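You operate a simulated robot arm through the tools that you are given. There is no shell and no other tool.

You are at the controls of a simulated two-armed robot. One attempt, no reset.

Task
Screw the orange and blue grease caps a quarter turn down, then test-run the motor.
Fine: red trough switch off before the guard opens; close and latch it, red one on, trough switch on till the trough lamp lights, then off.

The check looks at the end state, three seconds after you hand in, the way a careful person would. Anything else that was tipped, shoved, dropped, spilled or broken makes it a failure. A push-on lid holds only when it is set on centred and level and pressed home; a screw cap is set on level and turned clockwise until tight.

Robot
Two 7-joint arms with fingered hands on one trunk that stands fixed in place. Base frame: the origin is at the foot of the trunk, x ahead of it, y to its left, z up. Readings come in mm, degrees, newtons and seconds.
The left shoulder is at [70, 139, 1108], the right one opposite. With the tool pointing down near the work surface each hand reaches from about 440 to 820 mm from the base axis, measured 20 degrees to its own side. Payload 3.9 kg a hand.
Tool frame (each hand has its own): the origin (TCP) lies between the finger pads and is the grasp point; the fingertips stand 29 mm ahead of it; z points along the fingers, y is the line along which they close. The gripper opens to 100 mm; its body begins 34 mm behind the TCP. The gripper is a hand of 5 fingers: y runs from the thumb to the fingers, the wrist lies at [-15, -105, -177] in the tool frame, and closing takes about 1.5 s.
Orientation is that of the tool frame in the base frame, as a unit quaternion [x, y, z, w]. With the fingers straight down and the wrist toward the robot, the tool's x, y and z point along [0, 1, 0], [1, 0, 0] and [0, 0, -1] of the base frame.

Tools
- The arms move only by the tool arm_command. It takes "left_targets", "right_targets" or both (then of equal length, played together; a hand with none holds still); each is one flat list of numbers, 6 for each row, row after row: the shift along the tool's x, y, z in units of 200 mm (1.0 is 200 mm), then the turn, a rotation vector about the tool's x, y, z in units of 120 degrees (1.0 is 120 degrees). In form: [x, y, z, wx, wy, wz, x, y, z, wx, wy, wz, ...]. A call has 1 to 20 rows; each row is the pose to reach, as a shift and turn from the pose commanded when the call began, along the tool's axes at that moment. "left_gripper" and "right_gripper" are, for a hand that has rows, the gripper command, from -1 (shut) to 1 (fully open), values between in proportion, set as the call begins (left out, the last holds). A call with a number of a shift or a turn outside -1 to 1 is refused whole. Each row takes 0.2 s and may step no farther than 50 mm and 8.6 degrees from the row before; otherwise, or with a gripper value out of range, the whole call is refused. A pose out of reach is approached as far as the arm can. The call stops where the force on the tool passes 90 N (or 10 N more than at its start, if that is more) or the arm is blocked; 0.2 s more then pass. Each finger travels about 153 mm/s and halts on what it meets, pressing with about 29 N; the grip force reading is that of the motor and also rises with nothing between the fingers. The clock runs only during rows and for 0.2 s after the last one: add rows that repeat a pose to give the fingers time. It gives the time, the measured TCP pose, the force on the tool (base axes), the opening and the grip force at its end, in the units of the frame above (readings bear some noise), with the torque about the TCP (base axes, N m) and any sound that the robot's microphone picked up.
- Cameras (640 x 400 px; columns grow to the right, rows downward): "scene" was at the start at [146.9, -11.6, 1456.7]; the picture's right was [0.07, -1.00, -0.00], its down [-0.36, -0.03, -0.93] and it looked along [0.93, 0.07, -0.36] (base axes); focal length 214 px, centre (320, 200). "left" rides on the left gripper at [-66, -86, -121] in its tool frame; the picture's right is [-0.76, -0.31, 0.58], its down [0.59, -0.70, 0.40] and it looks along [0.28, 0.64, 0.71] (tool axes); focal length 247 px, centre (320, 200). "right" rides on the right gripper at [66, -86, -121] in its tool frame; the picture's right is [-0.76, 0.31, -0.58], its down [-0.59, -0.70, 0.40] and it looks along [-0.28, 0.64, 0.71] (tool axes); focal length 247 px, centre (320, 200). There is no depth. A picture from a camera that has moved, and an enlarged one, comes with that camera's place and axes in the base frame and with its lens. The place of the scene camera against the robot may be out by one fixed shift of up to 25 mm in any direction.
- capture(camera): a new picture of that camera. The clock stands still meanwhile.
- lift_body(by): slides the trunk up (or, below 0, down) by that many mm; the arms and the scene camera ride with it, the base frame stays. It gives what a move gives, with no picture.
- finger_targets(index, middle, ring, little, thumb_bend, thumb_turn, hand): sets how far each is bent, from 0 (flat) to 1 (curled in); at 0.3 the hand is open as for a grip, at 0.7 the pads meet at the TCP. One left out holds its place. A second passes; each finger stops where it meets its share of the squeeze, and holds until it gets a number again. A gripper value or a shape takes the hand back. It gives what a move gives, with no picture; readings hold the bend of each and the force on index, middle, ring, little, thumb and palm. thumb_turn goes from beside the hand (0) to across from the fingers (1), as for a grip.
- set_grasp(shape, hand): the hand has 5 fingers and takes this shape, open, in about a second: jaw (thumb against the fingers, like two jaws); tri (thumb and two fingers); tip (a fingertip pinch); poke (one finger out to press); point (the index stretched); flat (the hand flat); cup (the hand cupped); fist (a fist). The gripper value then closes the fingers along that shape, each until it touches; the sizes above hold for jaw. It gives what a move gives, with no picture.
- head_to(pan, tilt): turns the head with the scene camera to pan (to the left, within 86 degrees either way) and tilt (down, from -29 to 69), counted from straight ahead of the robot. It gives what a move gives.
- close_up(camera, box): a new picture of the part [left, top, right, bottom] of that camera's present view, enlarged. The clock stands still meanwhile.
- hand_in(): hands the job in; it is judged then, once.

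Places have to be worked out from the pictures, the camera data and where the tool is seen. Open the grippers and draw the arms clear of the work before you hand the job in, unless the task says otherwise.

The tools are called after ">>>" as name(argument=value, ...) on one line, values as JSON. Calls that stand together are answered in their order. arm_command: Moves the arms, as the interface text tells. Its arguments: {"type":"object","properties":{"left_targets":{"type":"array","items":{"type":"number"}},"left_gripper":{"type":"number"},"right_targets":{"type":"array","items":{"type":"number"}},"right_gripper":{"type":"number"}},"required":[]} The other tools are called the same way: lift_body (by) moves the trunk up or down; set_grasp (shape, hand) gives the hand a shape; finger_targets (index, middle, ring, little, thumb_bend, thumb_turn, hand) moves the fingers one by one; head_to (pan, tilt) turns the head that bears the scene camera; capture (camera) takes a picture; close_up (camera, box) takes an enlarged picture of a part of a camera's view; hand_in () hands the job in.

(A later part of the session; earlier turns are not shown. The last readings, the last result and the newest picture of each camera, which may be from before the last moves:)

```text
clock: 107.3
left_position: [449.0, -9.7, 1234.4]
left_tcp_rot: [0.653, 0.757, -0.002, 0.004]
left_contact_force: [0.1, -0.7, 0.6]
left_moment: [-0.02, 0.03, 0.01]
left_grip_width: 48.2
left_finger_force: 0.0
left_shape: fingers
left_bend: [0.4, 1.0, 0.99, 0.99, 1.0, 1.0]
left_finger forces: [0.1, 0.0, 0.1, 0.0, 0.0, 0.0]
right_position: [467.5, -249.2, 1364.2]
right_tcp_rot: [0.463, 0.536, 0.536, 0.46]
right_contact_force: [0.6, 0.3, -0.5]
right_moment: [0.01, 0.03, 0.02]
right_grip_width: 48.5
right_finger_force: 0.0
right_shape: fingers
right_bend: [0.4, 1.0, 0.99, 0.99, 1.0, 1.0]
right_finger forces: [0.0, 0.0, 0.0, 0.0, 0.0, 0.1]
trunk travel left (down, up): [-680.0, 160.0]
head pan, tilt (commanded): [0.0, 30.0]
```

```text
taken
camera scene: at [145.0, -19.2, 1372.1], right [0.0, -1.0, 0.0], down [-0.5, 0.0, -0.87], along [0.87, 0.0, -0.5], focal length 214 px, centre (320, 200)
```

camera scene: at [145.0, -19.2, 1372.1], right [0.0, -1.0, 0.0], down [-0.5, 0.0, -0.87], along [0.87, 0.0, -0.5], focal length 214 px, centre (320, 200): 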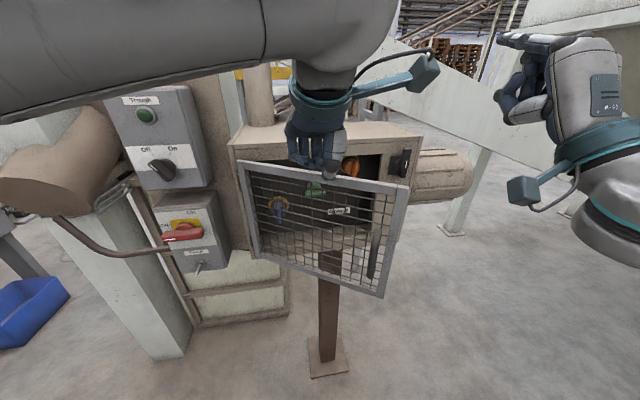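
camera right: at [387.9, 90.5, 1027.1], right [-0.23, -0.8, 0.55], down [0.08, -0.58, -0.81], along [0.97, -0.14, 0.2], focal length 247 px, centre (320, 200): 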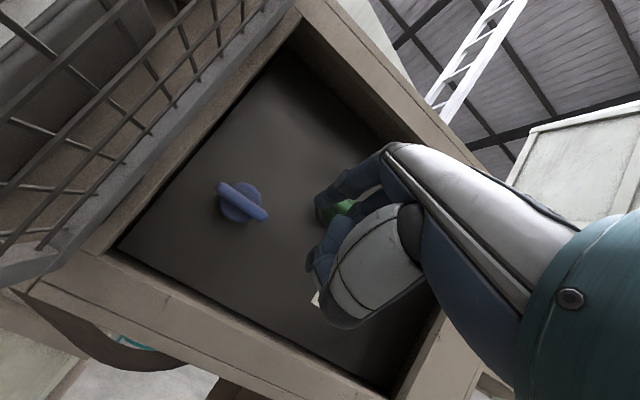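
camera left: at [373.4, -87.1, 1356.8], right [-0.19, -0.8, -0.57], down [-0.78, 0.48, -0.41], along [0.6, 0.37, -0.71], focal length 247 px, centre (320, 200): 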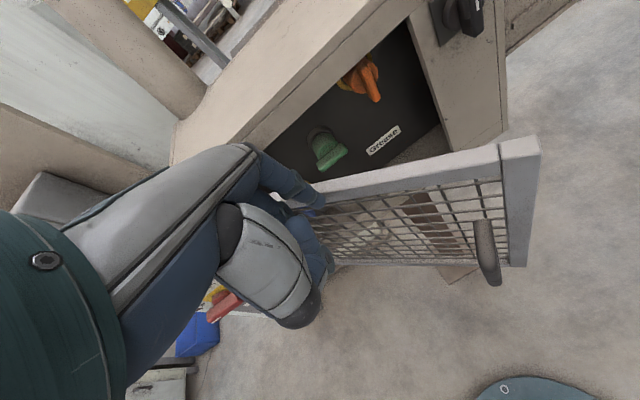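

About 29° left to close. Pushing on until the frame meets the cabinet, watching the force.

>>> arm_command(left_targets=[-0.02, 0.09, 0, 0, 0, 0, -0.0365, 0.18, 0, 0, 0, 0, -0.038, 0.27, 0, 0, 0, 0, -0.039, 0.355, 0, 0, 0, 0, -0.034, 0.4, 0, 0, 0, 0, -0.0285, 0.4385, 0, 0, 0, 0, -0.02, 0.48, 0, 0, 0, 0, -0.0105, 0.5195, 0, 0, 0, 0])

>>> capture(camera="left")

>>> close_up(camera="scene", box=[225, 110, 435, 290])

```text
clock: 109.1
left_position: [551.7, 3.9, 1235.6]
left_tcp_rot: [0.654, 0.756, -0.003, 0.005]
left_contact_force: [-0.9, 0.0, 0.2]
left_moment: [0.0, 0.01, 0.01]
left_grip_width: 47.4
left_finger_force: 0.4
left_shape: fingers
left_bend: [0.41, 1.0, 0.99, 0.99, 1.0, 1.0]
left_finger forces: [0.4, 0.1, 0.0, 0.0, 0.0, 0.1]
right_position: [468.0, -247.5, 1363.6]
right_tcp_rot: [0.463, 0.536, 0.536, 0.46]
right_contact_force: [-0.1, 0.0, 0.9]
right_moment: [-0.01, 0.01, -0.02]
right_grip_width: 48.1
right_finger_force: 0.0
right_shape: fingers
right_bend: [0.4, 1.0, 0.99, 0.99, 1.0, 1.0]
right_finger forces: [0.1, 0.0, 0.0, 0.1, 0.0, 0.0]
trunk travel left (down, up): [-680.0, 160.0]
head pan, tilt (commanded): [0.0, 30.0]
```

```text
taken
camera left: at [476.9, -73.6, 1358.3], right [-0.19, -0.8, -0.57], down [-0.78, 0.48, -0.41], along [0.6, 0.37, -0.71], focal length 247 px, centre (320, 200)
```

left: 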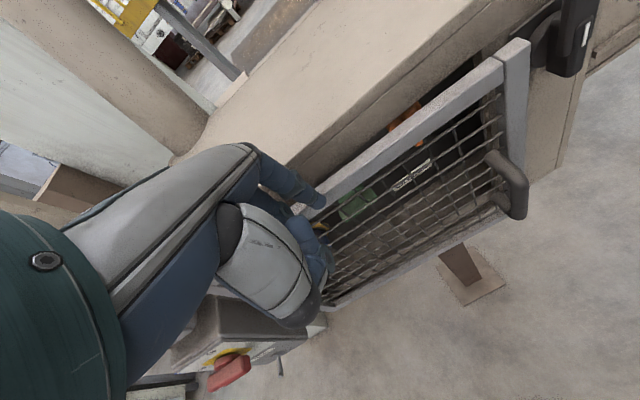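

```text
2.22 times, centred on (330, 200) of scene
camera zoom: at [144.8, -18.4, 1372.1], right [0.0, -1.0, 0.0], down [-0.5, 0.0, -0.87], along [0.87, 0.0, -0.5], focal length 477 px, centre (298, 200)
```

zoom: 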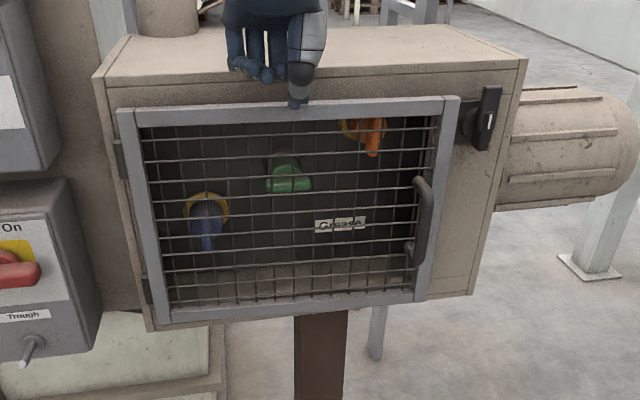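

Nearly shut, with only 0.4 N so far. I push on in small steps until resistance rises.

>>> arm_command(left_targets=[0.002, 0.025, 0, 0, 0, 0, 0.004, 0.05, 0, 0, 0, 0])

>>> close_up(camera="left", box=[300, 20, 560, 240])

```text
clock: 109.7
left_position: [562.0, 7.4, 1235.5]
left_tcp_rot: [0.653, 0.757, -0.003, 0.005]
left_contact_force: [-0.8, 0.0, -0.2]
left_moment: [0.0, 0.01, -0.01]
left_grip_width: 47.2
left_finger_force: 0.5
left_shape: fingers
left_bend: [0.41, 1.0, 0.99, 0.99, 1.0, 1.0]
left_finger forces: [0.7, 0.1, 0.0, 0.0, 0.0, 0.1]
right_position: [465.7, -248.1, 1365.7]
right_tcp_rot: [0.463, 0.536, 0.536, 0.459]
right_contact_force: [0.0, 0.3, 0.1]
right_moment: [0.03, 0.01, -0.01]
right_grip_width: 48.2
right_finger_force: 0.1
right_shape: fingers
right_bend: [0.4, 1.0, 0.99, 0.99, 1.0, 1.0]
right_finger forces: [0.0, 0.0, 0.0, 0.1, 0.1, 0.0]
trunk travel left (down, up): [-680.0, 160.0]
head pan, tilt (commanded): [0.0, 30.0]
```

```text
1.82 times, centred on (430, 130) of left
camera zoom: at [485.6, -71.0, 1358.1], right [-0.19, -0.8, -0.57], down [-0.78, 0.48, -0.41], along [0.6, 0.37, -0.71], focal length 449 px, centre (120, 327)
```

zoom: 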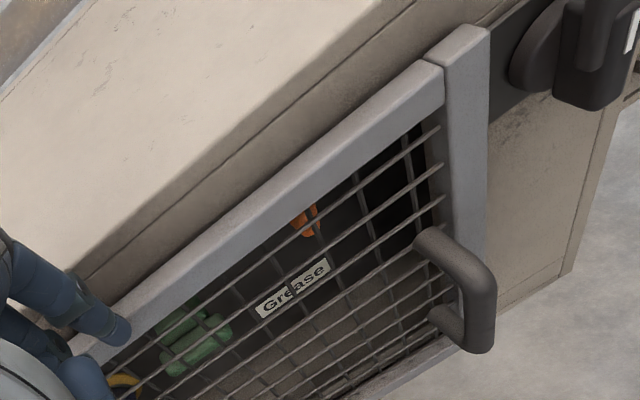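

Still moving freely; a bit further.

>>> arm_command(left_targets=[0.002, 0.02, 0, 0, 0, 0, 0.004, 0.04, 0, 0, 0, 0])

>>> close_up(camera="left", box=[300, 20, 560, 240])

>>> close_up(camera="scene", box=[225, 110, 435, 290])

```text
clock: 110.3
left_position: [566.3, 7.8, 1237.1]
left_tcp_rot: [0.654, 0.757, -0.003, 0.006]
left_contact_force: [-5.6, -1.9, 1.8]
left_moment: [-0.02, 0.05, -0.02]
left_grip_width: 43.7
left_finger_force: 2.5
left_shape: fingers
left_bend: [0.44, 1.0, 0.99, 0.99, 1.0, 1.0]
left_finger forces: [5.3, 0.1, 0.1, 0.0, 0.1, 0.0]
right_position: [464.7, -247.5, 1364.9]
right_tcp_rot: [0.462, 0.535, 0.536, 0.461]
right_contact_force: [-0.4, -0.3, -0.3]
right_moment: [0.01, -0.03, 0.01]
right_grip_width: 48.0
right_finger_force: 0.1
right_shape: fingers
right_bend: [0.4, 1.0, 0.99, 0.99, 1.0, 1.0]
right_finger forces: [0.0, 0.0, 0.0, 0.1, 0.0, 0.0]
trunk travel left (down, up): [-680.0, 160.0]
head pan, tilt (commanded): [0.0, 30.0]
```

```text
1.82 times, centred on (430, 130) of left
camera zoom: at [491.2, -69.7, 1359.0], right [-0.19, -0.8, -0.57], down [-0.78, 0.48, -0.41], along [0.6, 0.36, -0.71], focal length 449 px, centre (120, 327)
```

zoom: 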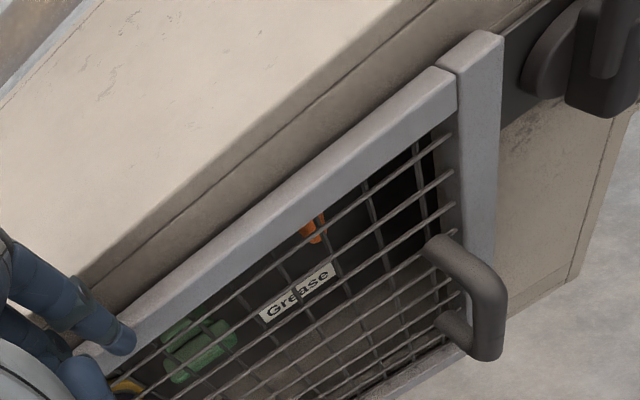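

```text
2.22 times, centred on (330, 200) of scene
camera zoom: at [142.8, -18.8, 1372.4], right [0.0, -1.0, 0.0], down [-0.5, 0.0, -0.87], along [0.87, 0.0, -0.5], focal length 477 px, centre (298, 200)
```

zoom: 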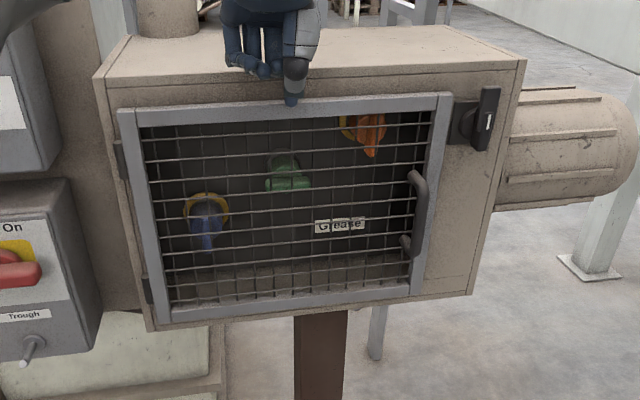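

The guard is shut (5 N against the frame), held by the left finger. From earlier contacts the latch pivot is ≈ [637, -205, 1173] with the tongue pointing up; I bring the right index to the right of the tongue, in front.

>>> arm_command(right_targets=[-0.0203, -0.1658, 0.06, 0, 0, 0, -0.0407, -0.3317, 0.12, 0, 0, 0, -0.061, -0.4975, 0.2, 0, 0, 0, -0.0813, -0.6633, 0.3, 0, 0, 0, -0.1017, -0.8292, 0.41, 0, 0, 0, -0.122, -0.995, 0.5165, 0, 0, 0])

>>> close_up(camera="scene", box=[340, 90, 500, 230])

>>> close_up(camera="right", box=[140, 80, 400, 320])

```text
clock: 111.7
left_position: [567.1, 7.7, 1235.5]
left_tcp_rot: [0.653, 0.757, -0.003, 0.006]
left_contact_force: [-4.7, -1.3, 0.5]
left_moment: [-0.08, 0.02, -0.03]
left_grip_width: 43.4
left_finger_force: 2.5
left_shape: fingers
left_bend: [0.45, 1.0, 0.99, 0.99, 1.0, 1.0]
left_finger forces: [4.2, 0.0, 0.0, 0.0, 0.0, 0.0]
right_position: [482.9, -315.9, 1147.2]
right_tcp_rot: [0.461, 0.536, 0.537, 0.46]
right_contact_force: [-0.7, 0.6, 0.0]
right_moment: [0.01, 0.0, -0.03]
right_grip_width: 48.1
right_finger_force: 0.1
right_shape: fingers
right_bend: [0.4, 1.0, 0.99, 0.99, 1.0, 1.0]
right_finger forces: [0.1, 0.0, 0.0, 0.0, 0.1, 0.0]
right hand out of reach, approached as far as the arm can: row 1, 2, 3, 4, 5, 6
trunk travel left (down, up): [-680.0, 160.0]
head pan, tilt (commanded): [0.0, 30.0]
```

```text
2.86 times, centred on (420, 160) of scene
camera zoom: at [143.8, -19.0, 1372.4], right [0.0, -1.0, 0.0], down [-0.5, 0.0, -0.87], along [0.87, 0.0, -0.5], focal length 613 px, centre (34, 314)
```

zoom: 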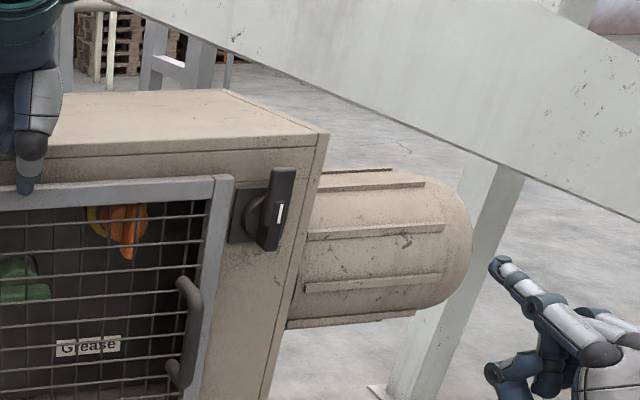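

```text
1.67 times, centred on (270, 200) of right
camera zoom: at [351.1, -269.9, 1062.8], right [-0.46, -0.84, 0.31], down [0.48, -0.52, -0.7], along [0.75, -0.17, 0.64], focal length 412 px, centre (403, 200)
```

zoom: 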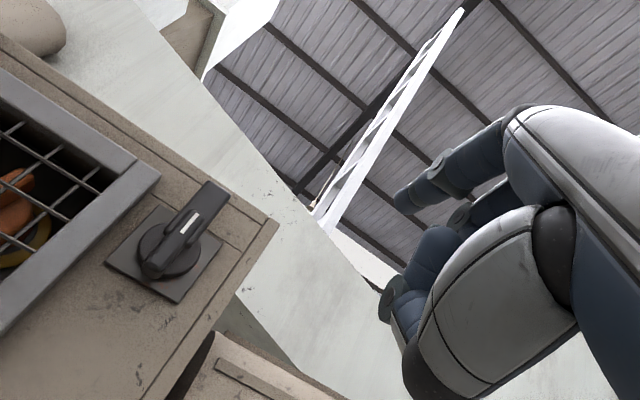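

The right arm can't take that pose with the shoulders this high. The door holds by itself, so I withdraw the left hand, and will do the latch from the lower trunk height as before.

>>> arm_command(left_targets=[0, -0.12, 0, 0, 0, 0, 0, -0.25, -0.1, 0, 0, 0, 0, -0.3, -0.3, 0, 0, 0, 0.15, -0.35, -0.43, 0, 0, 0, 0.35, -0.4, -0.43, 0, 0, 0, 0.55, -0.5, -0.43, 0, 0, 0, 0.75, -0.6, -0.43, 0, 0, 0, 0.9, -0.7, -0.43, 0, 0, 0])

>>> capture(camera="scene")

```text
clock: 113.5
left_position: [400.7, 165.2, 1319.7]
left_tcp_rot: [0.653, 0.757, -0.003, 0.006]
left_contact_force: [-0.5, 0.0, 0.3]
left_moment: [0.0, -0.02, 0.0]
left_grip_width: 48.2
left_finger_force: 0.0
left_shape: fingers
left_bend: [0.4, 1.0, 0.99, 0.99, 1.0, 1.0]
left_finger forces: [0.0, 0.1, 0.0, 0.0, 0.1, 0.0]
right_position: [483.3, -317.0, 1148.3]
right_tcp_rot: [0.461, 0.538, 0.536, 0.459]
right_contact_force: [0.0, 0.4, 0.4]
right_moment: [0.02, 0.03, -0.01]
right_grip_width: 48.2
right_finger_force: 0.1
right_shape: fingers
right_bend: [0.4, 1.0, 0.99, 0.99, 1.0, 1.0]
right_finger forces: [0.0, 0.0, 0.0, 0.0, 0.0, 0.0]
trunk travel left (down, up): [-680.0, 160.0]
head pan, tilt (commanded): [0.0, 30.0]
```

```text
taken
camera scene: at [143.7, -17.6, 1372.3], right [0.0, -1.0, 0.0], down [-0.5, 0.0, -0.87], along [0.87, 0.0, -0.5], focal length 214 px, centre (320, 200)
```

scene: 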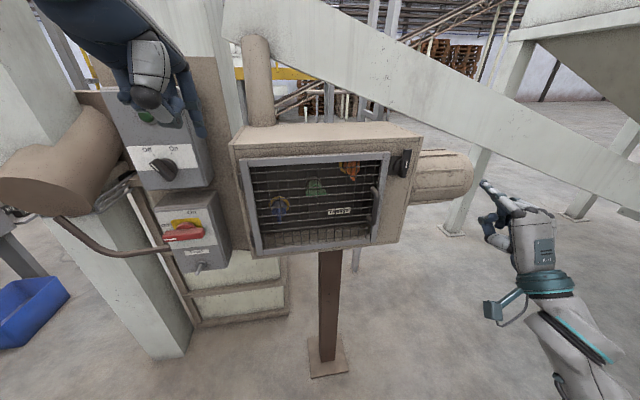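

Guard stays closed on its own. I bring the left hand back to the level pose on the left, then lower the trunk 380 mm.

>>> arm_command(left_targets=[0.074, -0.002, -0.033, -0.0625, 0, 0, 0.148, -0.004, -0.067, -0.125, 0, 0, 0.222, -0.006, -0.1, -0.1875, 0, 0, 0.296, -0.008, -0.133, -0.25, 0, 0, 0.37, -0.01, -0.167, -0.3125, 0, 0, 0.444, -0.0125, -0.2, -0.375, 0, 0, 0.518, -0.015, -0.233, -0.4375, 0, 0, 0.592, -0.017, -0.267, -0.5, 0, 0, 0.666, -0.019, -0.3, -0.5625, 0, 0, 0.74, -0.021, -0.333, -0.625, 0, 0, 0.814, -0.023, -0.367, -0.6875, 0, 0, 0.888, -0.025, -0.4, -0.75, 0, 0])

>>> lift_body(by=-380)

>>> head_to(pan=-5, tilt=0)

>>> capture(camera="scene")

```text
clock: 116.1
left_position: [371.9, 342.3, 1396.3]
left_tcp_rot: [0.459, 0.536, 0.533, 0.467]
left_contact_force: [-0.6, -0.1, 0.8]
left_moment: [0.02, 0.0, -0.01]
left_grip_width: 48.2
left_finger_force: 0.0
left_shape: fingers
left_bend: [0.4, 1.0, 0.99, 0.99, 1.0, 1.0]
left_finger forces: [0.1, 0.0, 0.0, 0.1, 0.0, 0.0]
right_position: [483.2, -315.4, 1148.0]
right_tcp_rot: [0.462, 0.537, 0.535, 0.46]
right_contact_force: [-0.2, -0.2, 0.4]
right_moment: [0.01, 0.0, -0.01]
right_grip_width: 48.1
right_finger_force: 0.0
right_shape: fingers
right_bend: [0.4, 1.0, 0.99, 0.99, 1.0, 1.0]
right_finger forces: [0.0, 0.0, 0.1, 0.1, 0.0, 0.0]
trunk travel left (down, up): [-680.0, 160.0]
head pan, tilt (commanded): [0.0, 30.0]
```

```text
clock: 119.8
left_position: [372.1, 343.6, 1016.4]
left_tcp_rot: [0.459, 0.537, 0.532, 0.467]
left_contact_force: [0.1, -0.1, -0.1]
left_moment: [0.02, 0.02, -0.01]
left_grip_width: 48.0
left_finger_force: 0.0
left_shape: fingers
left_bend: [0.4, 1.0, 0.99, 0.99, 1.0, 1.0]
left_finger forces: [0.1, 0.0, 0.0, 0.1, 0.1, 0.1]
right_position: [483.3, -316.0, 768.0]
right_tcp_rot: [0.462, 0.537, 0.536, 0.459]
right_contact_force: [0.0, 0.0, 1.2]
right_moment: [-0.02, 0.01, -0.02]
right_grip_width: 48.2
right_finger_force: 0.0
right_shape: fingers
right_bend: [0.4, 1.0, 0.99, 0.99, 1.0, 1.0]
right_finger forces: [0.0, 0.1, 0.0, 0.0, 0.0, 0.0]
trunk travel left (down, up): [-300.0, 540.0]
head pan, tilt (commanded): [0.0, 30.0]
```

```text
clock: 120.7
left_position: [371.9, 343.3, 1017.0]
left_tcp_rot: [0.458, 0.538, 0.533, 0.466]
left_contact_force: [0.1, 0.0, 0.3]
left_moment: [0.04, 0.0, 0.02]
left_grip_width: 48.6
left_finger_force: 0.0
left_shape: fingers
left_bend: [0.4, 1.0, 0.99, 0.99, 1.0, 1.0]
left_finger forces: [0.1, 0.0, 0.0, 0.0, 0.0, 0.1]
right_position: [484.0, -317.5, 769.0]
right_tcp_rot: [0.461, 0.537, 0.536, 0.46]
right_contact_force: [0.4, 0.4, 0.6]
right_moment: [0.0, -0.02, -0.01]
right_grip_width: 48.3
right_finger_force: 0.0
right_shape: fingers
right_bend: [0.4, 1.0, 0.99, 0.99, 1.0, 1.0]
right_finger forces: [0.1, 0.0, 0.0, 0.0, 0.0, 0.1]
trunk travel left (down, up): [-300.0, 540.0]
head pan, tilt (commanded): [-5.0, 0.0]
```

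```text
taken
camera scene: at [143.8, -26.2, 1040.4], right [-0.09, -1.0, 0.0], down [0.0, 0.0, -1.0], along [1.0, -0.09, 0.0], focal length 214 px, centre (320, 200)
```

scene: 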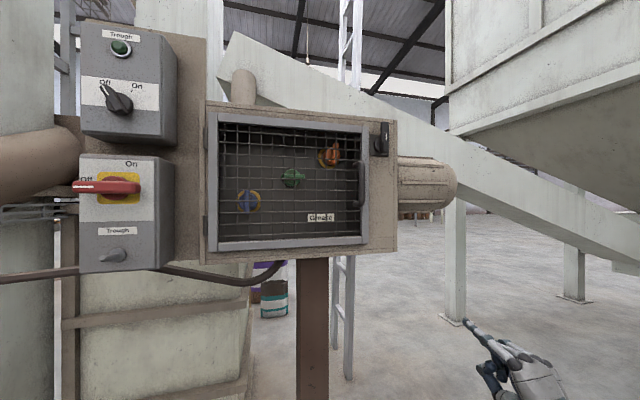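

Everything is in place: guard closed, red off. Raising the right hand to the latch in two moves.

>>> arm_command(right_targets=[0, 0.2, 0, 0, 0, 0, 0, 0.4, 0, 0, 0, 0, 0, 0.6, 0, 0, 0, 0, 0, 0.8, 0, 0, 0, 0, 0, 0.99, 0, 0, 0, 0])

>>> arm_command(right_targets=[0.02, 0.2, 0.05, 0, 0, 0, 0.06, 0.4, 0.13, 0, 0, 0, 0.12, 0.6, 0.24, 0, 0, 0, 0.18, 0.8, 0.36, 0, 0, 0, 0.2375, 0.995, 0.475, 0, 0, 0])

>>> close_up(camera="scene", box=[340, 80, 460, 190])

>>> close_up(camera="right", box=[160, 100, 400, 320])

```text
clock: 121.9
left_position: [371.4, 343.0, 1016.5]
left_tcp_rot: [0.458, 0.538, 0.533, 0.466]
left_contact_force: [0.1, 0.2, 0.6]
left_moment: [0.0, 0.03, -0.01]
left_grip_width: 48.3
left_finger_force: 0.1
left_shape: fingers
left_bend: [0.4, 1.0, 0.99, 0.99, 1.0, 1.0]
left_finger forces: [0.0, 0.0, 0.1, 0.0, 0.0, 0.0]
right_position: [484.9, -315.6, 966.0]
right_tcp_rot: [0.462, 0.536, 0.536, 0.46]
right_contact_force: [0.1, 0.0, 0.3]
right_moment: [0.01, -0.05, -0.01]
right_grip_width: 48.0
right_finger_force: 0.0
right_shape: fingers
right_bend: [0.4, 1.0, 0.99, 0.99, 1.0, 1.0]
right_finger forces: [0.0, 0.0, 0.0, 0.0, 0.1, 0.0]
right hand out of reach, approached as far as the arm can: row 1, 2, 3
trunk travel left (down, up): [-300.0, 540.0]
head pan, tilt (commanded): [-5.0, 0.0]
```

```text
clock: 123.1
left_position: [371.1, 342.3, 1016.5]
left_tcp_rot: [0.459, 0.537, 0.532, 0.466]
left_contact_force: [0.2, 0.6, -0.6]
left_moment: [0.01, 0.05, 0.01]
left_grip_width: 48.0
left_finger_force: 0.0
left_shape: fingers
left_bend: [0.4, 1.0, 0.99, 0.99, 1.0, 1.0]
left_finger forces: [0.0, 0.1, 0.0, 0.0, 0.0, 0.0]
right_position: [572.7, -254.2, 1164.7]
right_tcp_rot: [0.462, 0.537, 0.535, 0.46]
right_contact_force: [-1.5, 0.3, 0.1]
right_moment: [0.02, 0.0, -0.02]
right_grip_width: 48.0
right_finger_force: 0.1
right_shape: fingers
right_bend: [0.4, 1.0, 0.99, 0.99, 1.0, 1.0]
right_finger forces: [0.0, 0.0, 0.0, 0.0, 0.0, 0.0]
trunk travel left (down, up): [-300.0, 540.0]
head pan, tilt (commanded): [-5.0, 0.0]
```

```text
3.64 times, centred on (400, 135) of scene
camera zoom: at [143.7, -25.7, 1040.4], right [-0.09, -1.0, 0.0], down [0.0, 0.0, -1.0], along [1.0, -0.09, 0.0], focal length 780 px, centre (29, 436)
```

zoom: 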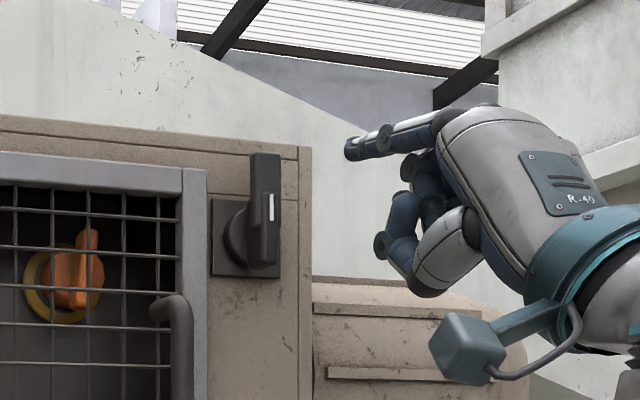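

```text
1.82 times, centred on (280, 210) of right
camera zoom: at [440.8, -208.6, 1079.4], right [-0.46, -0.83, 0.31], down [0.48, -0.52, -0.7], along [0.75, -0.17, 0.64], focal length 449 px, centre (393, 182)
```

zoom: 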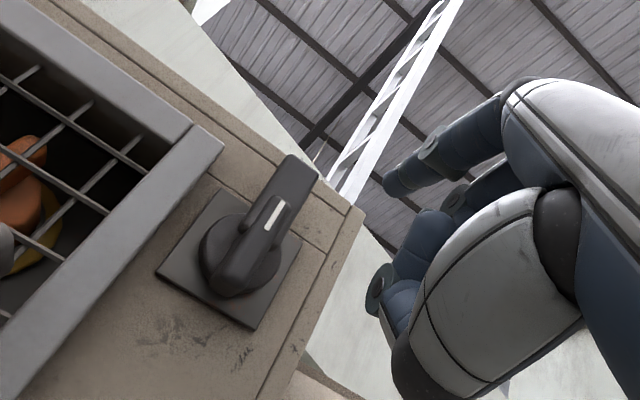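

The tip is 35 mm right of the pivot and 40 mm above it, level with the tongue. I go 44 mm forward and start pushing the tongue left.

>>> arm_command(right_targets=[0, 0, 0.08, 0, 0, 0, 0, 0, 0.15, 0, 0, 0, 0, 0, 0.22, 0, 0, 0, 0.05, 0, 0.22, 0, 0, 0, 0.0825, 0.002, 0.22, 0, 0, 0, 0.115, 0.012, 0.22, 0, 0, 0])

>>> close_up(camera="scene", box=[355, 95, 435, 165])

>>> close_up(camera="right", box=[200, 100, 400, 280])

```text
clock: 124.5
left_position: [372.0, 342.7, 1017.4]
left_tcp_rot: [0.459, 0.537, 0.532, 0.467]
left_contact_force: [0.8, -0.4, 0.5]
left_moment: [-0.01, 0.04, 0.01]
left_grip_width: 48.2
left_finger_force: 0.0
left_shape: fingers
left_bend: [0.4, 1.0, 0.99, 0.99, 1.0, 1.0]
left_finger forces: [0.1, 0.0, 0.0, 0.1, 0.0, 0.0]
right_position: [612.4, -226.8, 1166.3]
right_tcp_rot: [0.463, 0.536, 0.535, 0.461]
right_contact_force: [0.7, 0.5, -0.8]
right_moment: [0.03, -0.02, 0.01]
right_grip_width: 48.2
right_finger_force: 0.0
right_shape: fingers
right_bend: [0.4, 1.0, 0.99, 0.99, 1.0, 1.0]
right_finger forces: [0.0, 0.0, 0.0, 0.0, 0.0, 0.0]
trunk travel left (down, up): [-300.0, 540.0]
head pan, tilt (commanded): [-5.0, 0.0]
```

```text
5.71 times, centred on (395, 130) of scene
camera zoom: at [143.8, -26.2, 1040.5], right [-0.09, -1.0, 0.0], down [0.0, 0.0, -1.0], along [1.0, -0.09, 0.0], focal length 1226 px, centre (-109, 600)
```

zoom: 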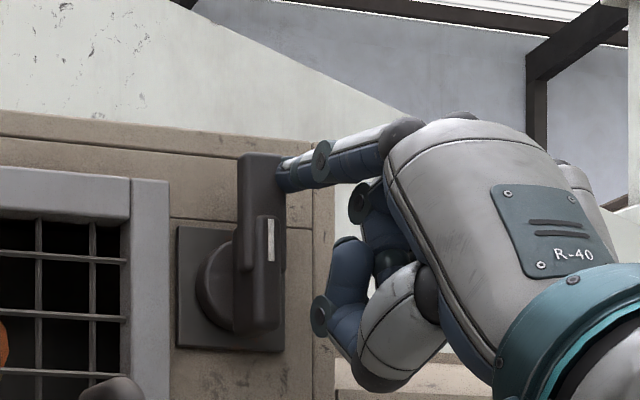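

```text
2.22 times, centred on (300, 190) of right
camera zoom: at [479.7, -179.7, 1081.9], right [-0.46, -0.83, 0.31], down [0.48, -0.52, -0.71], along [0.75, -0.17, 0.64], focal length 549 px, centre (364, 222)
```

zoom: 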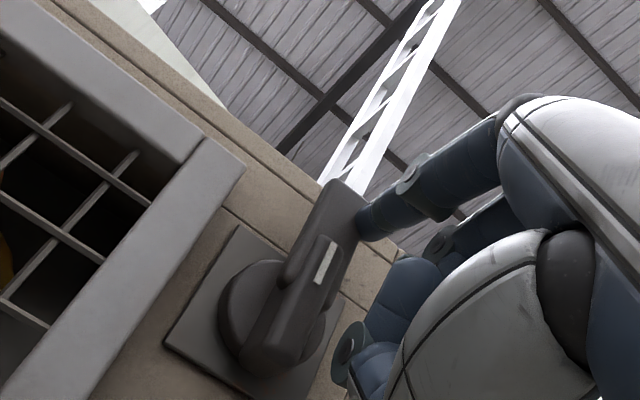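

The fingertip is right beside the tongue at the same depth. Continuing left in small steps.

>>> arm_command(right_targets=[0.04, 0.005, 0, 0, 0, 0, 0.08, 0.01, 0, 0, 0, 0, 0.12, 0.01, 0, 0, 0, 0])

>>> close_up(camera="scene", box=[355, 95, 435, 165])

```text
clock: 125.3
left_position: [371.1, 341.9, 1017.3]
left_tcp_rot: [0.458, 0.538, 0.533, 0.465]
left_contact_force: [-0.1, -0.1, -0.6]
left_moment: [0.0, -0.01, 0.04]
left_grip_width: 48.2
left_finger_force: 0.1
left_shape: fingers
left_bend: [0.4, 1.0, 0.99, 0.99, 1.0, 1.0]
left_finger forces: [0.0, 0.1, 0.0, 0.1, 0.0, 0.1]
right_position: [607.0, -203.7, 1169.2]
right_tcp_rot: [0.463, 0.536, 0.535, 0.461]
right_contact_force: [0.4, 0.1, -0.4]
right_moment: [0.02, 0.0, 0.02]
right_grip_width: 48.5
right_finger_force: 0.0
right_shape: fingers
right_bend: [0.4, 1.0, 0.99, 0.99, 1.0, 1.0]
right_finger forces: [0.0, 0.1, 0.1, 0.0, 0.0, 0.1]
trunk travel left (down, up): [-300.0, 540.0]
head pan, tilt (commanded): [-5.0, 0.0]
```

```text
5.71 times, centred on (395, 130) of scene
camera zoom: at [143.8, -26.2, 1040.5], right [-0.09, -1.0, 0.0], down [0.0, 0.0, -1.0], along [1.0, -0.09, 0.0], focal length 1226 px, centre (-109, 600)
```

zoom: 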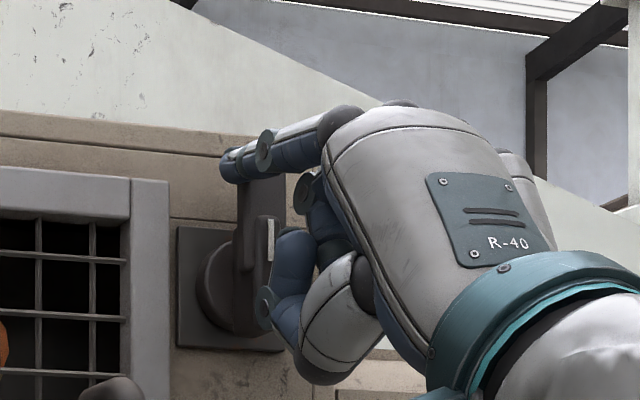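

It slid in front of the tongue. I go back right, 12 mm deeper, and push left again.

>>> arm_command(right_targets=[-0.09, -0.01, -0.01, 0, 0, 0, -0.19, -0.015, -0.01, 0, 0, 0, -0.19, -0.015, 0.04, 0, 0, 0, -0.19, -0.015, 0.07, 0, 0, 0, -0.13, -0.01, 0.07, 0, 0, 0, -0.09, -0.005, 0.07, 0, 0, 0, -0.06, 0, 0.07, 0, 0, 0])

>>> close_up(camera="scene", box=[355, 95, 435, 165])

>>> close_up(camera="right", box=[200, 100, 400, 280])

```text
clock: 126.9
left_position: [371.8, 343.0, 1016.6]
left_tcp_rot: [0.459, 0.537, 0.532, 0.467]
left_contact_force: [0.9, 0.5, 0.0]
left_moment: [-0.01, -0.01, -0.01]
left_grip_width: 48.2
left_finger_force: 0.1
left_shape: fingers
left_bend: [0.4, 1.0, 0.99, 0.99, 1.0, 1.0]
left_finger forces: [0.1, 0.0, 0.0, 0.0, 0.0, 0.0]
right_position: [623.9, -212.5, 1170.2]
right_tcp_rot: [0.462, 0.537, 0.535, 0.46]
right_contact_force: [0.3, 0.2, -0.6]
right_moment: [0.0, 0.01, 0.0]
right_grip_width: 48.2
right_finger_force: 0.1
right_shape: fingers
right_bend: [0.4, 1.0, 0.99, 0.99, 1.0, 1.0]
right_finger forces: [0.0, 0.1, 0.0, 0.0, 0.0, 0.0]
trunk travel left (down, up): [-300.0, 540.0]
head pan, tilt (commanded): [-5.0, 0.0]
```

```text
5.71 times, centred on (395, 130) of scene
camera zoom: at [143.8, -26.2, 1040.5], right [-0.09, -1.0, 0.0], down [0.0, 0.0, -1.0], along [1.0, -0.09, 0.0], focal length 1226 px, centre (-109, 600)
```

zoom: 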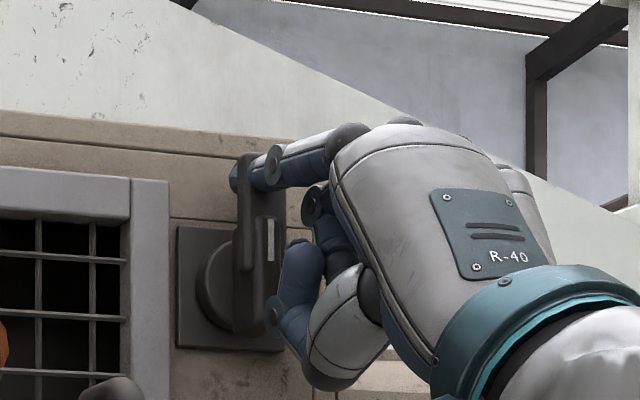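

```text
2.22 times, centred on (300, 190) of right
camera zoom: at [492.0, -165.9, 1084.2], right [-0.46, -0.83, 0.31], down [0.48, -0.52, -0.71], along [0.75, -0.17, 0.64], focal length 549 px, centre (364, 222)
```

zoom: 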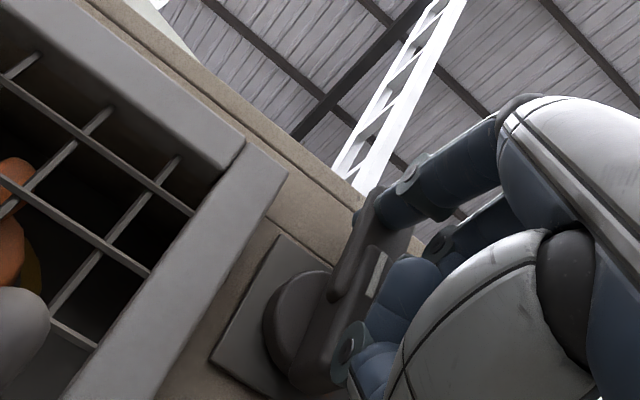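

The finger has gone over the tongue's top end, so I'm too high rather than too shallow. I move back right, 18 mm lower, slightly shallower, and push left again.

>>> arm_command(right_targets=[-0.09, 0.01, 0, 0, 0, 0, -0.18, 0, -0.03, 0, 0, 0, -0.18, -0.09, -0.03, 0, 0, 0, -0.13, -0.09, -0.03, 0, 0, 0, -0.1, -0.09, -0.03, 0, 0, 0])

>>> close_up(camera="scene", box=[355, 95, 435, 165])

>>> close_up(camera="right", box=[200, 100, 400, 280])

```text
clock: 128.1
left_position: [372.4, 341.3, 1016.4]
left_tcp_rot: [0.459, 0.537, 0.533, 0.466]
left_contact_force: [0.2, -0.5, 0.6]
left_moment: [0.02, 0.0, 0.0]
left_grip_width: 47.9
left_finger_force: 0.1
left_shape: fingers
left_bend: [0.4, 1.0, 0.99, 0.99, 1.0, 1.0]
left_finger forces: [0.1, 0.0, 0.0, 0.0, 0.0, 0.1]
right_position: [619.8, -233.8, 1152.6]
right_tcp_rot: [0.462, 0.537, 0.536, 0.46]
right_contact_force: [0.3, 1.1, 0.1]
right_moment: [0.01, 0.0, -0.02]
right_grip_width: 48.0
right_finger_force: 0.1
right_shape: fingers
right_bend: [0.4, 1.0, 0.99, 0.99, 1.0, 1.0]
right_finger forces: [0.0, 0.0, 0.0, 0.1, 0.0, 0.0]
trunk travel left (down, up): [-300.0, 540.0]
head pan, tilt (commanded): [-5.0, 0.0]
```

```text
5.71 times, centred on (395, 130) of scene
camera zoom: at [143.7, -26.2, 1040.5], right [-0.09, -1.0, 0.0], down [0.0, 0.0, -1.0], along [1.0, -0.09, 0.0], focal length 1226 px, centre (-109, 600)
```

zoom: 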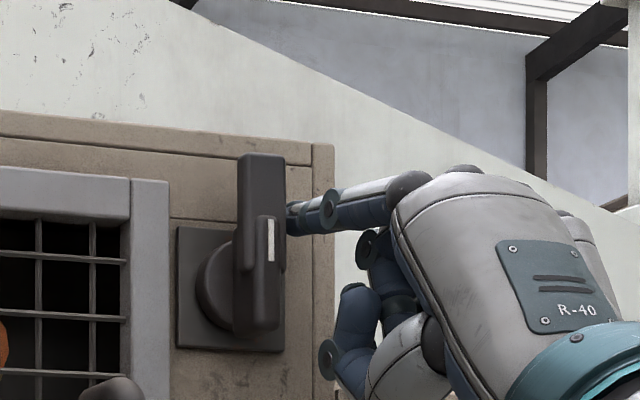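

```text
2.22 times, centred on (300, 190) of right
camera zoom: at [489.2, -187.3, 1066.9], right [-0.46, -0.83, 0.31], down [0.48, -0.52, -0.71], along [0.75, -0.17, 0.64], focal length 549 px, centre (364, 222)
```

zoom: 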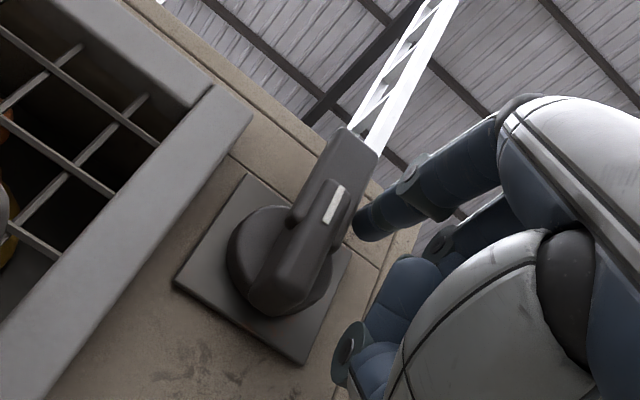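

Now the tip abuts the bar's right side at mid height. Pushing left.

>>> arm_command(right_targets=[0.03, 0, 0, 0, 0, 0, 0.06, 0.005, 0, 0, 0, 0, 0.09, 0.01, 0, 0, 0, 0])

>>> close_up(camera="scene", box=[355, 95, 435, 165])

>>> close_up(camera="right", box=[200, 100, 400, 280])

```text
clock: 128.9
left_position: [372.3, 342.6, 1016.9]
left_tcp_rot: [0.457, 0.538, 0.533, 0.466]
left_contact_force: [0.3, 0.2, 0.0]
left_moment: [0.0, -0.01, -0.01]
left_grip_width: 48.3
left_finger_force: 0.0
left_shape: fingers
left_bend: [0.4, 1.0, 0.99, 0.99, 1.0, 1.0]
left_finger forces: [0.0, 0.0, 0.0, 0.0, 0.0, 0.0]
right_position: [616.4, -216.3, 1153.2]
right_tcp_rot: [0.463, 0.537, 0.535, 0.46]
right_contact_force: [0.7, -1.5, 0.2]
right_moment: [0.07, -0.01, 0.02]
right_grip_width: 48.5
right_finger_force: 0.7
right_shape: fingers
right_bend: [0.4, 1.0, 0.99, 0.99, 1.0, 1.0]
right_finger forces: [1.0, 0.0, 0.1, 0.0, 0.1, 0.0]
trunk travel left (down, up): [-300.0, 540.0]
head pan, tilt (commanded): [-5.0, 0.0]
```

```text
5.71 times, centred on (395, 130) of scene
camera zoom: at [143.7, -26.5, 1040.5], right [-0.09, -1.0, 0.0], down [0.0, 0.0, -1.0], along [1.0, -0.09, 0.0], focal length 1226 px, centre (-109, 600)
```

zoom: 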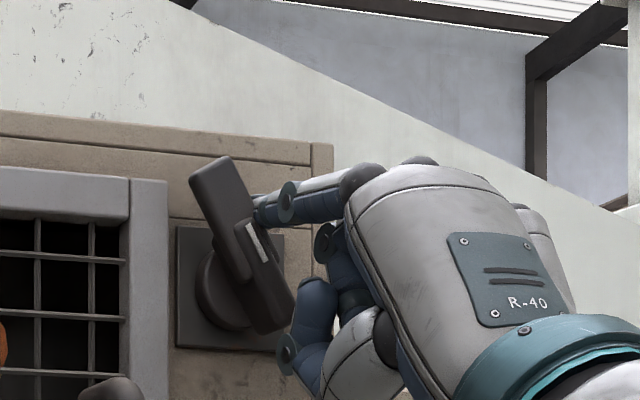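

```text
2.22 times, centred on (300, 190) of right
camera zoom: at [485.9, -168.8, 1067.8], right [-0.46, -0.83, 0.31], down [0.48, -0.52, -0.71], along [0.75, -0.17, 0.64], focal length 549 px, centre (364, 222)
```

zoom: 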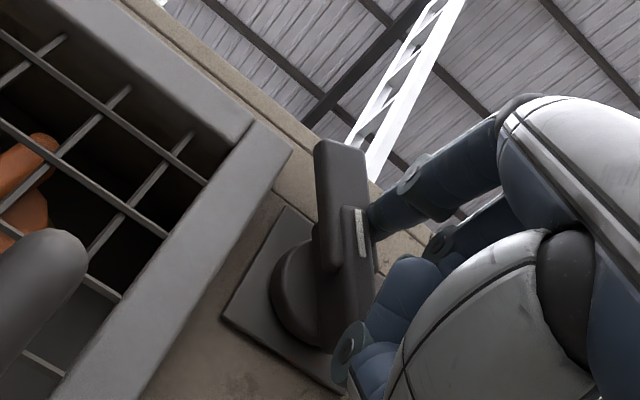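

It's turning (≈22°). Following the arc left.

>>> arm_command(right_targets=[0.035, 0.005, 0, 0, 0, 0, 0.075, 0, 0, 0, 0, 0, 0.1125, -0.015, 0, 0, 0, 0])

>>> close_up(camera="scene", box=[355, 95, 435, 165])

>>> close_up(camera="right", box=[200, 100, 400, 280])

```text
clock: 129.7
left_position: [371.6, 343.6, 1016.5]
left_tcp_rot: [0.459, 0.537, 0.532, 0.467]
left_contact_force: [0.1, -0.4, 0.1]
left_moment: [0.04, 0.04, 0.01]
left_grip_width: 48.2
left_finger_force: 0.0
left_shape: fingers
left_bend: [0.4, 1.0, 0.99, 0.99, 1.0, 1.0]
left_finger forces: [0.1, 0.0, 0.0, 0.0, 0.0, 0.1]
right_position: [615.3, -192.9, 1149.5]
right_tcp_rot: [0.462, 0.537, 0.535, 0.46]
right_contact_force: [-0.1, 0.4, -1.0]
right_moment: [0.0, 0.0, -0.01]
right_grip_width: 48.4
right_finger_force: 0.0
right_shape: fingers
right_bend: [0.4, 1.0, 0.99, 0.99, 1.0, 1.0]
right_finger forces: [0.0, 0.0, 0.0, 0.0, 0.0, 0.0]
trunk travel left (down, up): [-300.0, 540.0]
head pan, tilt (commanded): [-5.0, 0.0]
```

```text
5.71 times, centred on (395, 130) of scene
camera zoom: at [143.8, -26.3, 1040.5], right [-0.09, -1.0, 0.0], down [0.0, 0.0, -1.0], along [1.0, -0.09, 0.0], focal length 1226 px, centre (-109, 600)
```

zoom: 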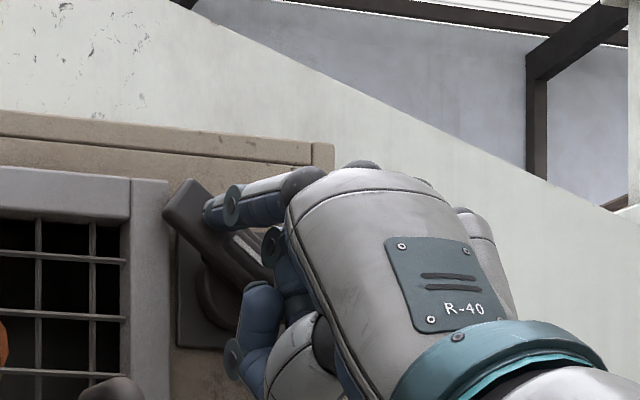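

```text
2.22 times, centred on (300, 190) of right
camera zoom: at [483.4, -146.0, 1064.9], right [-0.46, -0.83, 0.31], down [0.48, -0.52, -0.7], along [0.75, -0.17, 0.64], focal length 549 px, centre (364, 222)
```

zoom: 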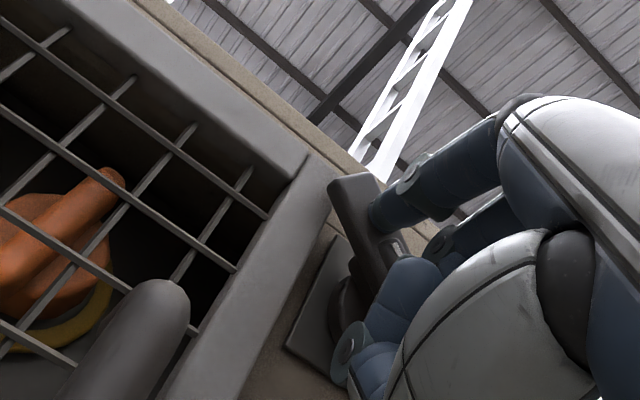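

About 50° now, tongue heading over the frame. Continuing left and down.

>>> arm_command(right_targets=[0.025, -0.005, 0, 0, 0, 0, 0.045, -0.02, 0, 0, 0, 0, 0.06, -0.04, 0, 0, 0, 0, 0.065, -0.06, 0, 0, 0, 0])

>>> close_up(camera="scene", box=[355, 95, 435, 165])

>>> close_up(camera="right", box=[200, 100, 400, 280])

```text
clock: 130.7
left_position: [372.2, 343.1, 1017.8]
left_tcp_rot: [0.459, 0.537, 0.532, 0.467]
left_contact_force: [-0.4, 0.0, 0.1]
left_moment: [-0.01, 0.02, 0.0]
left_grip_width: 48.3
left_finger_force: 0.0
left_shape: fingers
left_bend: [0.4, 1.0, 0.99, 0.99, 1.0, 1.0]
left_finger forces: [0.0, 0.0, 0.1, 0.0, 0.0, 0.0]
right_position: [613.3, -180.1, 1138.5]
right_tcp_rot: [0.462, 0.537, 0.536, 0.46]
right_contact_force: [-1.4, 0.2, 0.0]
right_moment: [-0.01, -0.03, 0.03]
right_grip_width: 48.6
right_finger_force: 0.0
right_shape: fingers
right_bend: [0.39, 1.0, 0.99, 0.99, 1.0, 1.0]
right_finger forces: [0.6, 0.0, 0.0, 0.0, 0.0, 0.0]
trunk travel left (down, up): [-300.0, 540.0]
head pan, tilt (commanded): [-5.0, 0.0]
```

```text
5.71 times, centred on (395, 130) of scene
camera zoom: at [143.6, -26.3, 1040.6], right [-0.09, -1.0, 0.0], down [0.0, 0.0, -1.0], along [1.0, -0.09, 0.0], focal length 1226 px, centre (-109, 600)
```

zoom: 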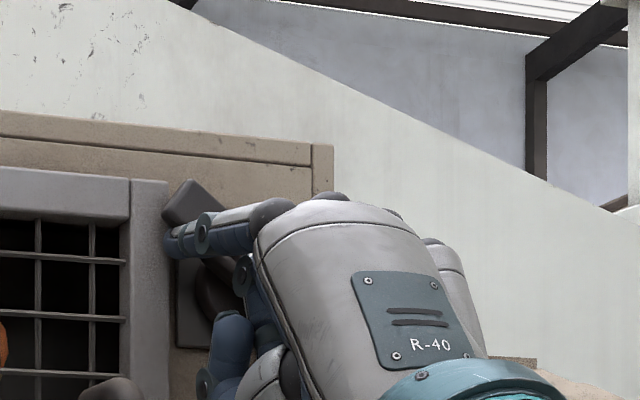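

```text
2.22 times, centred on (300, 190) of right
camera zoom: at [481.3, -133.7, 1053.1], right [-0.46, -0.83, 0.31], down [0.48, -0.52, -0.71], along [0.75, -0.17, 0.64], focal length 549 px, centre (364, 222)
```

zoom: 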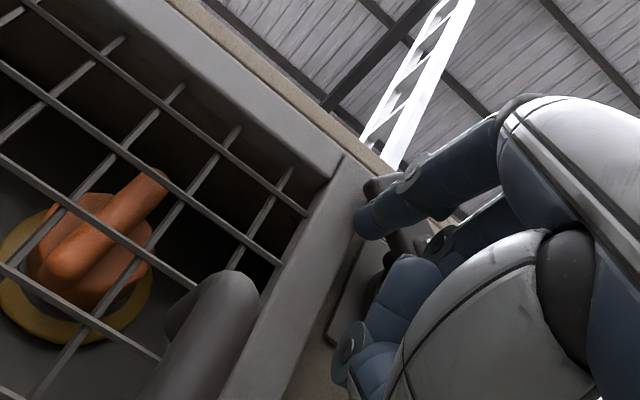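

The finger slipped past in front again. I back off to see the latch and frame clearly.

>>> arm_command(right_targets=[0, 0, -0.15, 0, 0, 0, -0.1, 0.05, -0.3, 0, 0, 0, -0.3, 0.05, -0.35, 0, 0, 0, -0.45, 0.05, -0.35, 0, 0, 0])

>>> close_up(camera="scene", box=[345, 100, 405, 160])

>>> close_up(camera="right", box=[160, 80, 360, 260])

```text
clock: 131.7
left_position: [372.6, 342.6, 1017.8]
left_tcp_rot: [0.459, 0.537, 0.532, 0.467]
left_contact_force: [0.0, 0.9, -0.2]
left_moment: [-0.03, 0.02, -0.03]
left_grip_width: 48.4
left_finger_force: 0.1
left_shape: fingers
left_bend: [0.4, 1.0, 0.99, 0.99, 1.0, 1.0]
left_finger forces: [0.0, 0.0, 0.1, 0.1, 0.0, 0.0]
right_position: [556.5, -279.6, 1149.0]
right_tcp_rot: [0.463, 0.536, 0.535, 0.461]
right_contact_force: [0.1, 0.6, 0.5]
right_moment: [-0.04, 0.01, -0.01]
right_grip_width: 48.1
right_finger_force: 0.1
right_shape: fingers
right_bend: [0.4, 1.0, 0.99, 0.99, 1.0, 1.0]
right_finger forces: [0.0, 0.0, 0.0, 0.0, 0.0, 0.0]
trunk travel left (down, up): [-300.0, 540.0]
head pan, tilt (commanded): [-5.0, 0.0]
```

```text
6.67 times, centred on (375, 130) of scene
camera zoom: at [143.8, -26.5, 1040.5], right [-0.09, -1.0, 0.0], down [0.0, 0.0, -1.0], along [1.0, -0.09, 0.0], focal length 1430 px, centre (-47, 667)
```

zoom: 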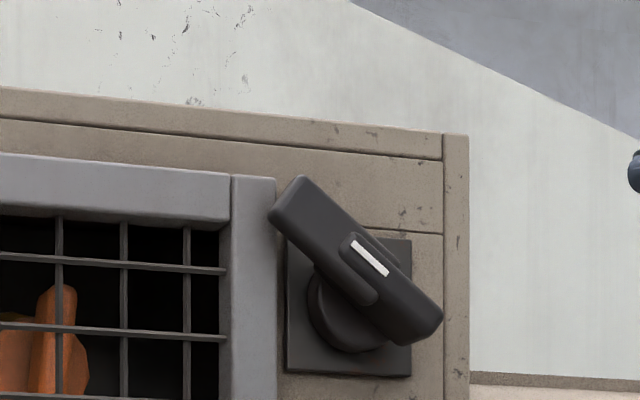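

```text
2.22 times, centred on (260, 170) of right
camera zoom: at [424.7, -233.8, 1064.2], right [-0.46, -0.83, 0.31], down [0.48, -0.52, -0.71], along [0.75, -0.17, 0.64], focal length 549 px, centre (453, 267)
```

zoom: 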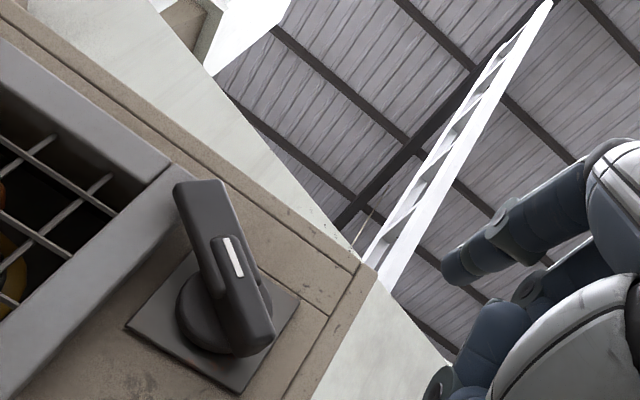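

The tongue sits at ~48° and overlaps in front of the frame, so it isn't blocked. I re-approach from above it, deeper, to press it down to horizontal.

>>> arm_command(right_targets=[0.19, 0.16, 0.05, 0, 0, 0, 0.3765, 0.16, 0.155, 0, 0, 0, 0.3765, 0.16, 0.25, 0, 0, 0, 0.3765, 0.16, 0.33, 0, 0, 0, 0.3765, 0.16, 0.393, 0, 0, 0])

>>> close_up(camera="scene", box=[345, 95, 425, 165])

>>> close_up(camera="right", box=[200, 100, 400, 280])

```text
refused: row 1 steps farther than a row can; nothing moved
```

```text
5.71 times, centred on (385, 130) of scene
camera zoom: at [143.8, -26.5, 1040.5], right [-0.09, -1.0, 0.0], down [0.0, 0.0, -1.0], along [1.0, -0.09, 0.0], focal length 1226 px, centre (-51, 600)
```

zoom: 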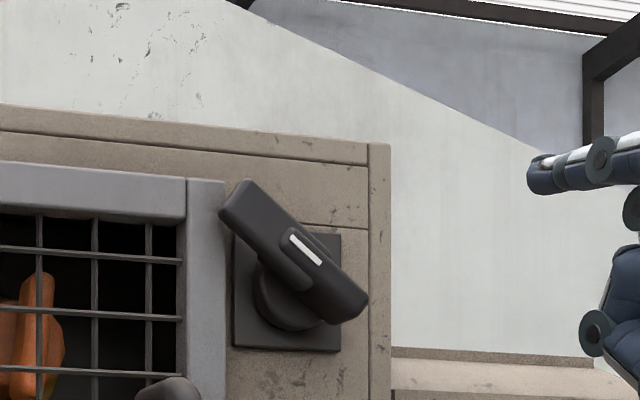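

```text
2.22 times, centred on (300, 190) of right
camera zoom: at [424.7, -233.8, 1064.2], right [-0.46, -0.83, 0.31], down [0.48, -0.52, -0.71], along [0.75, -0.17, 0.64], focal length 549 px, centre (364, 222)
```

zoom: 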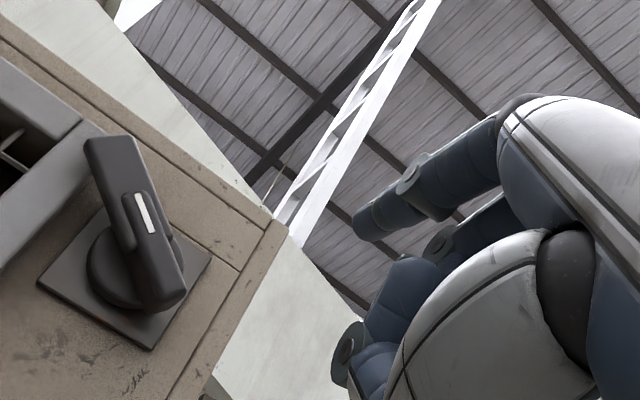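

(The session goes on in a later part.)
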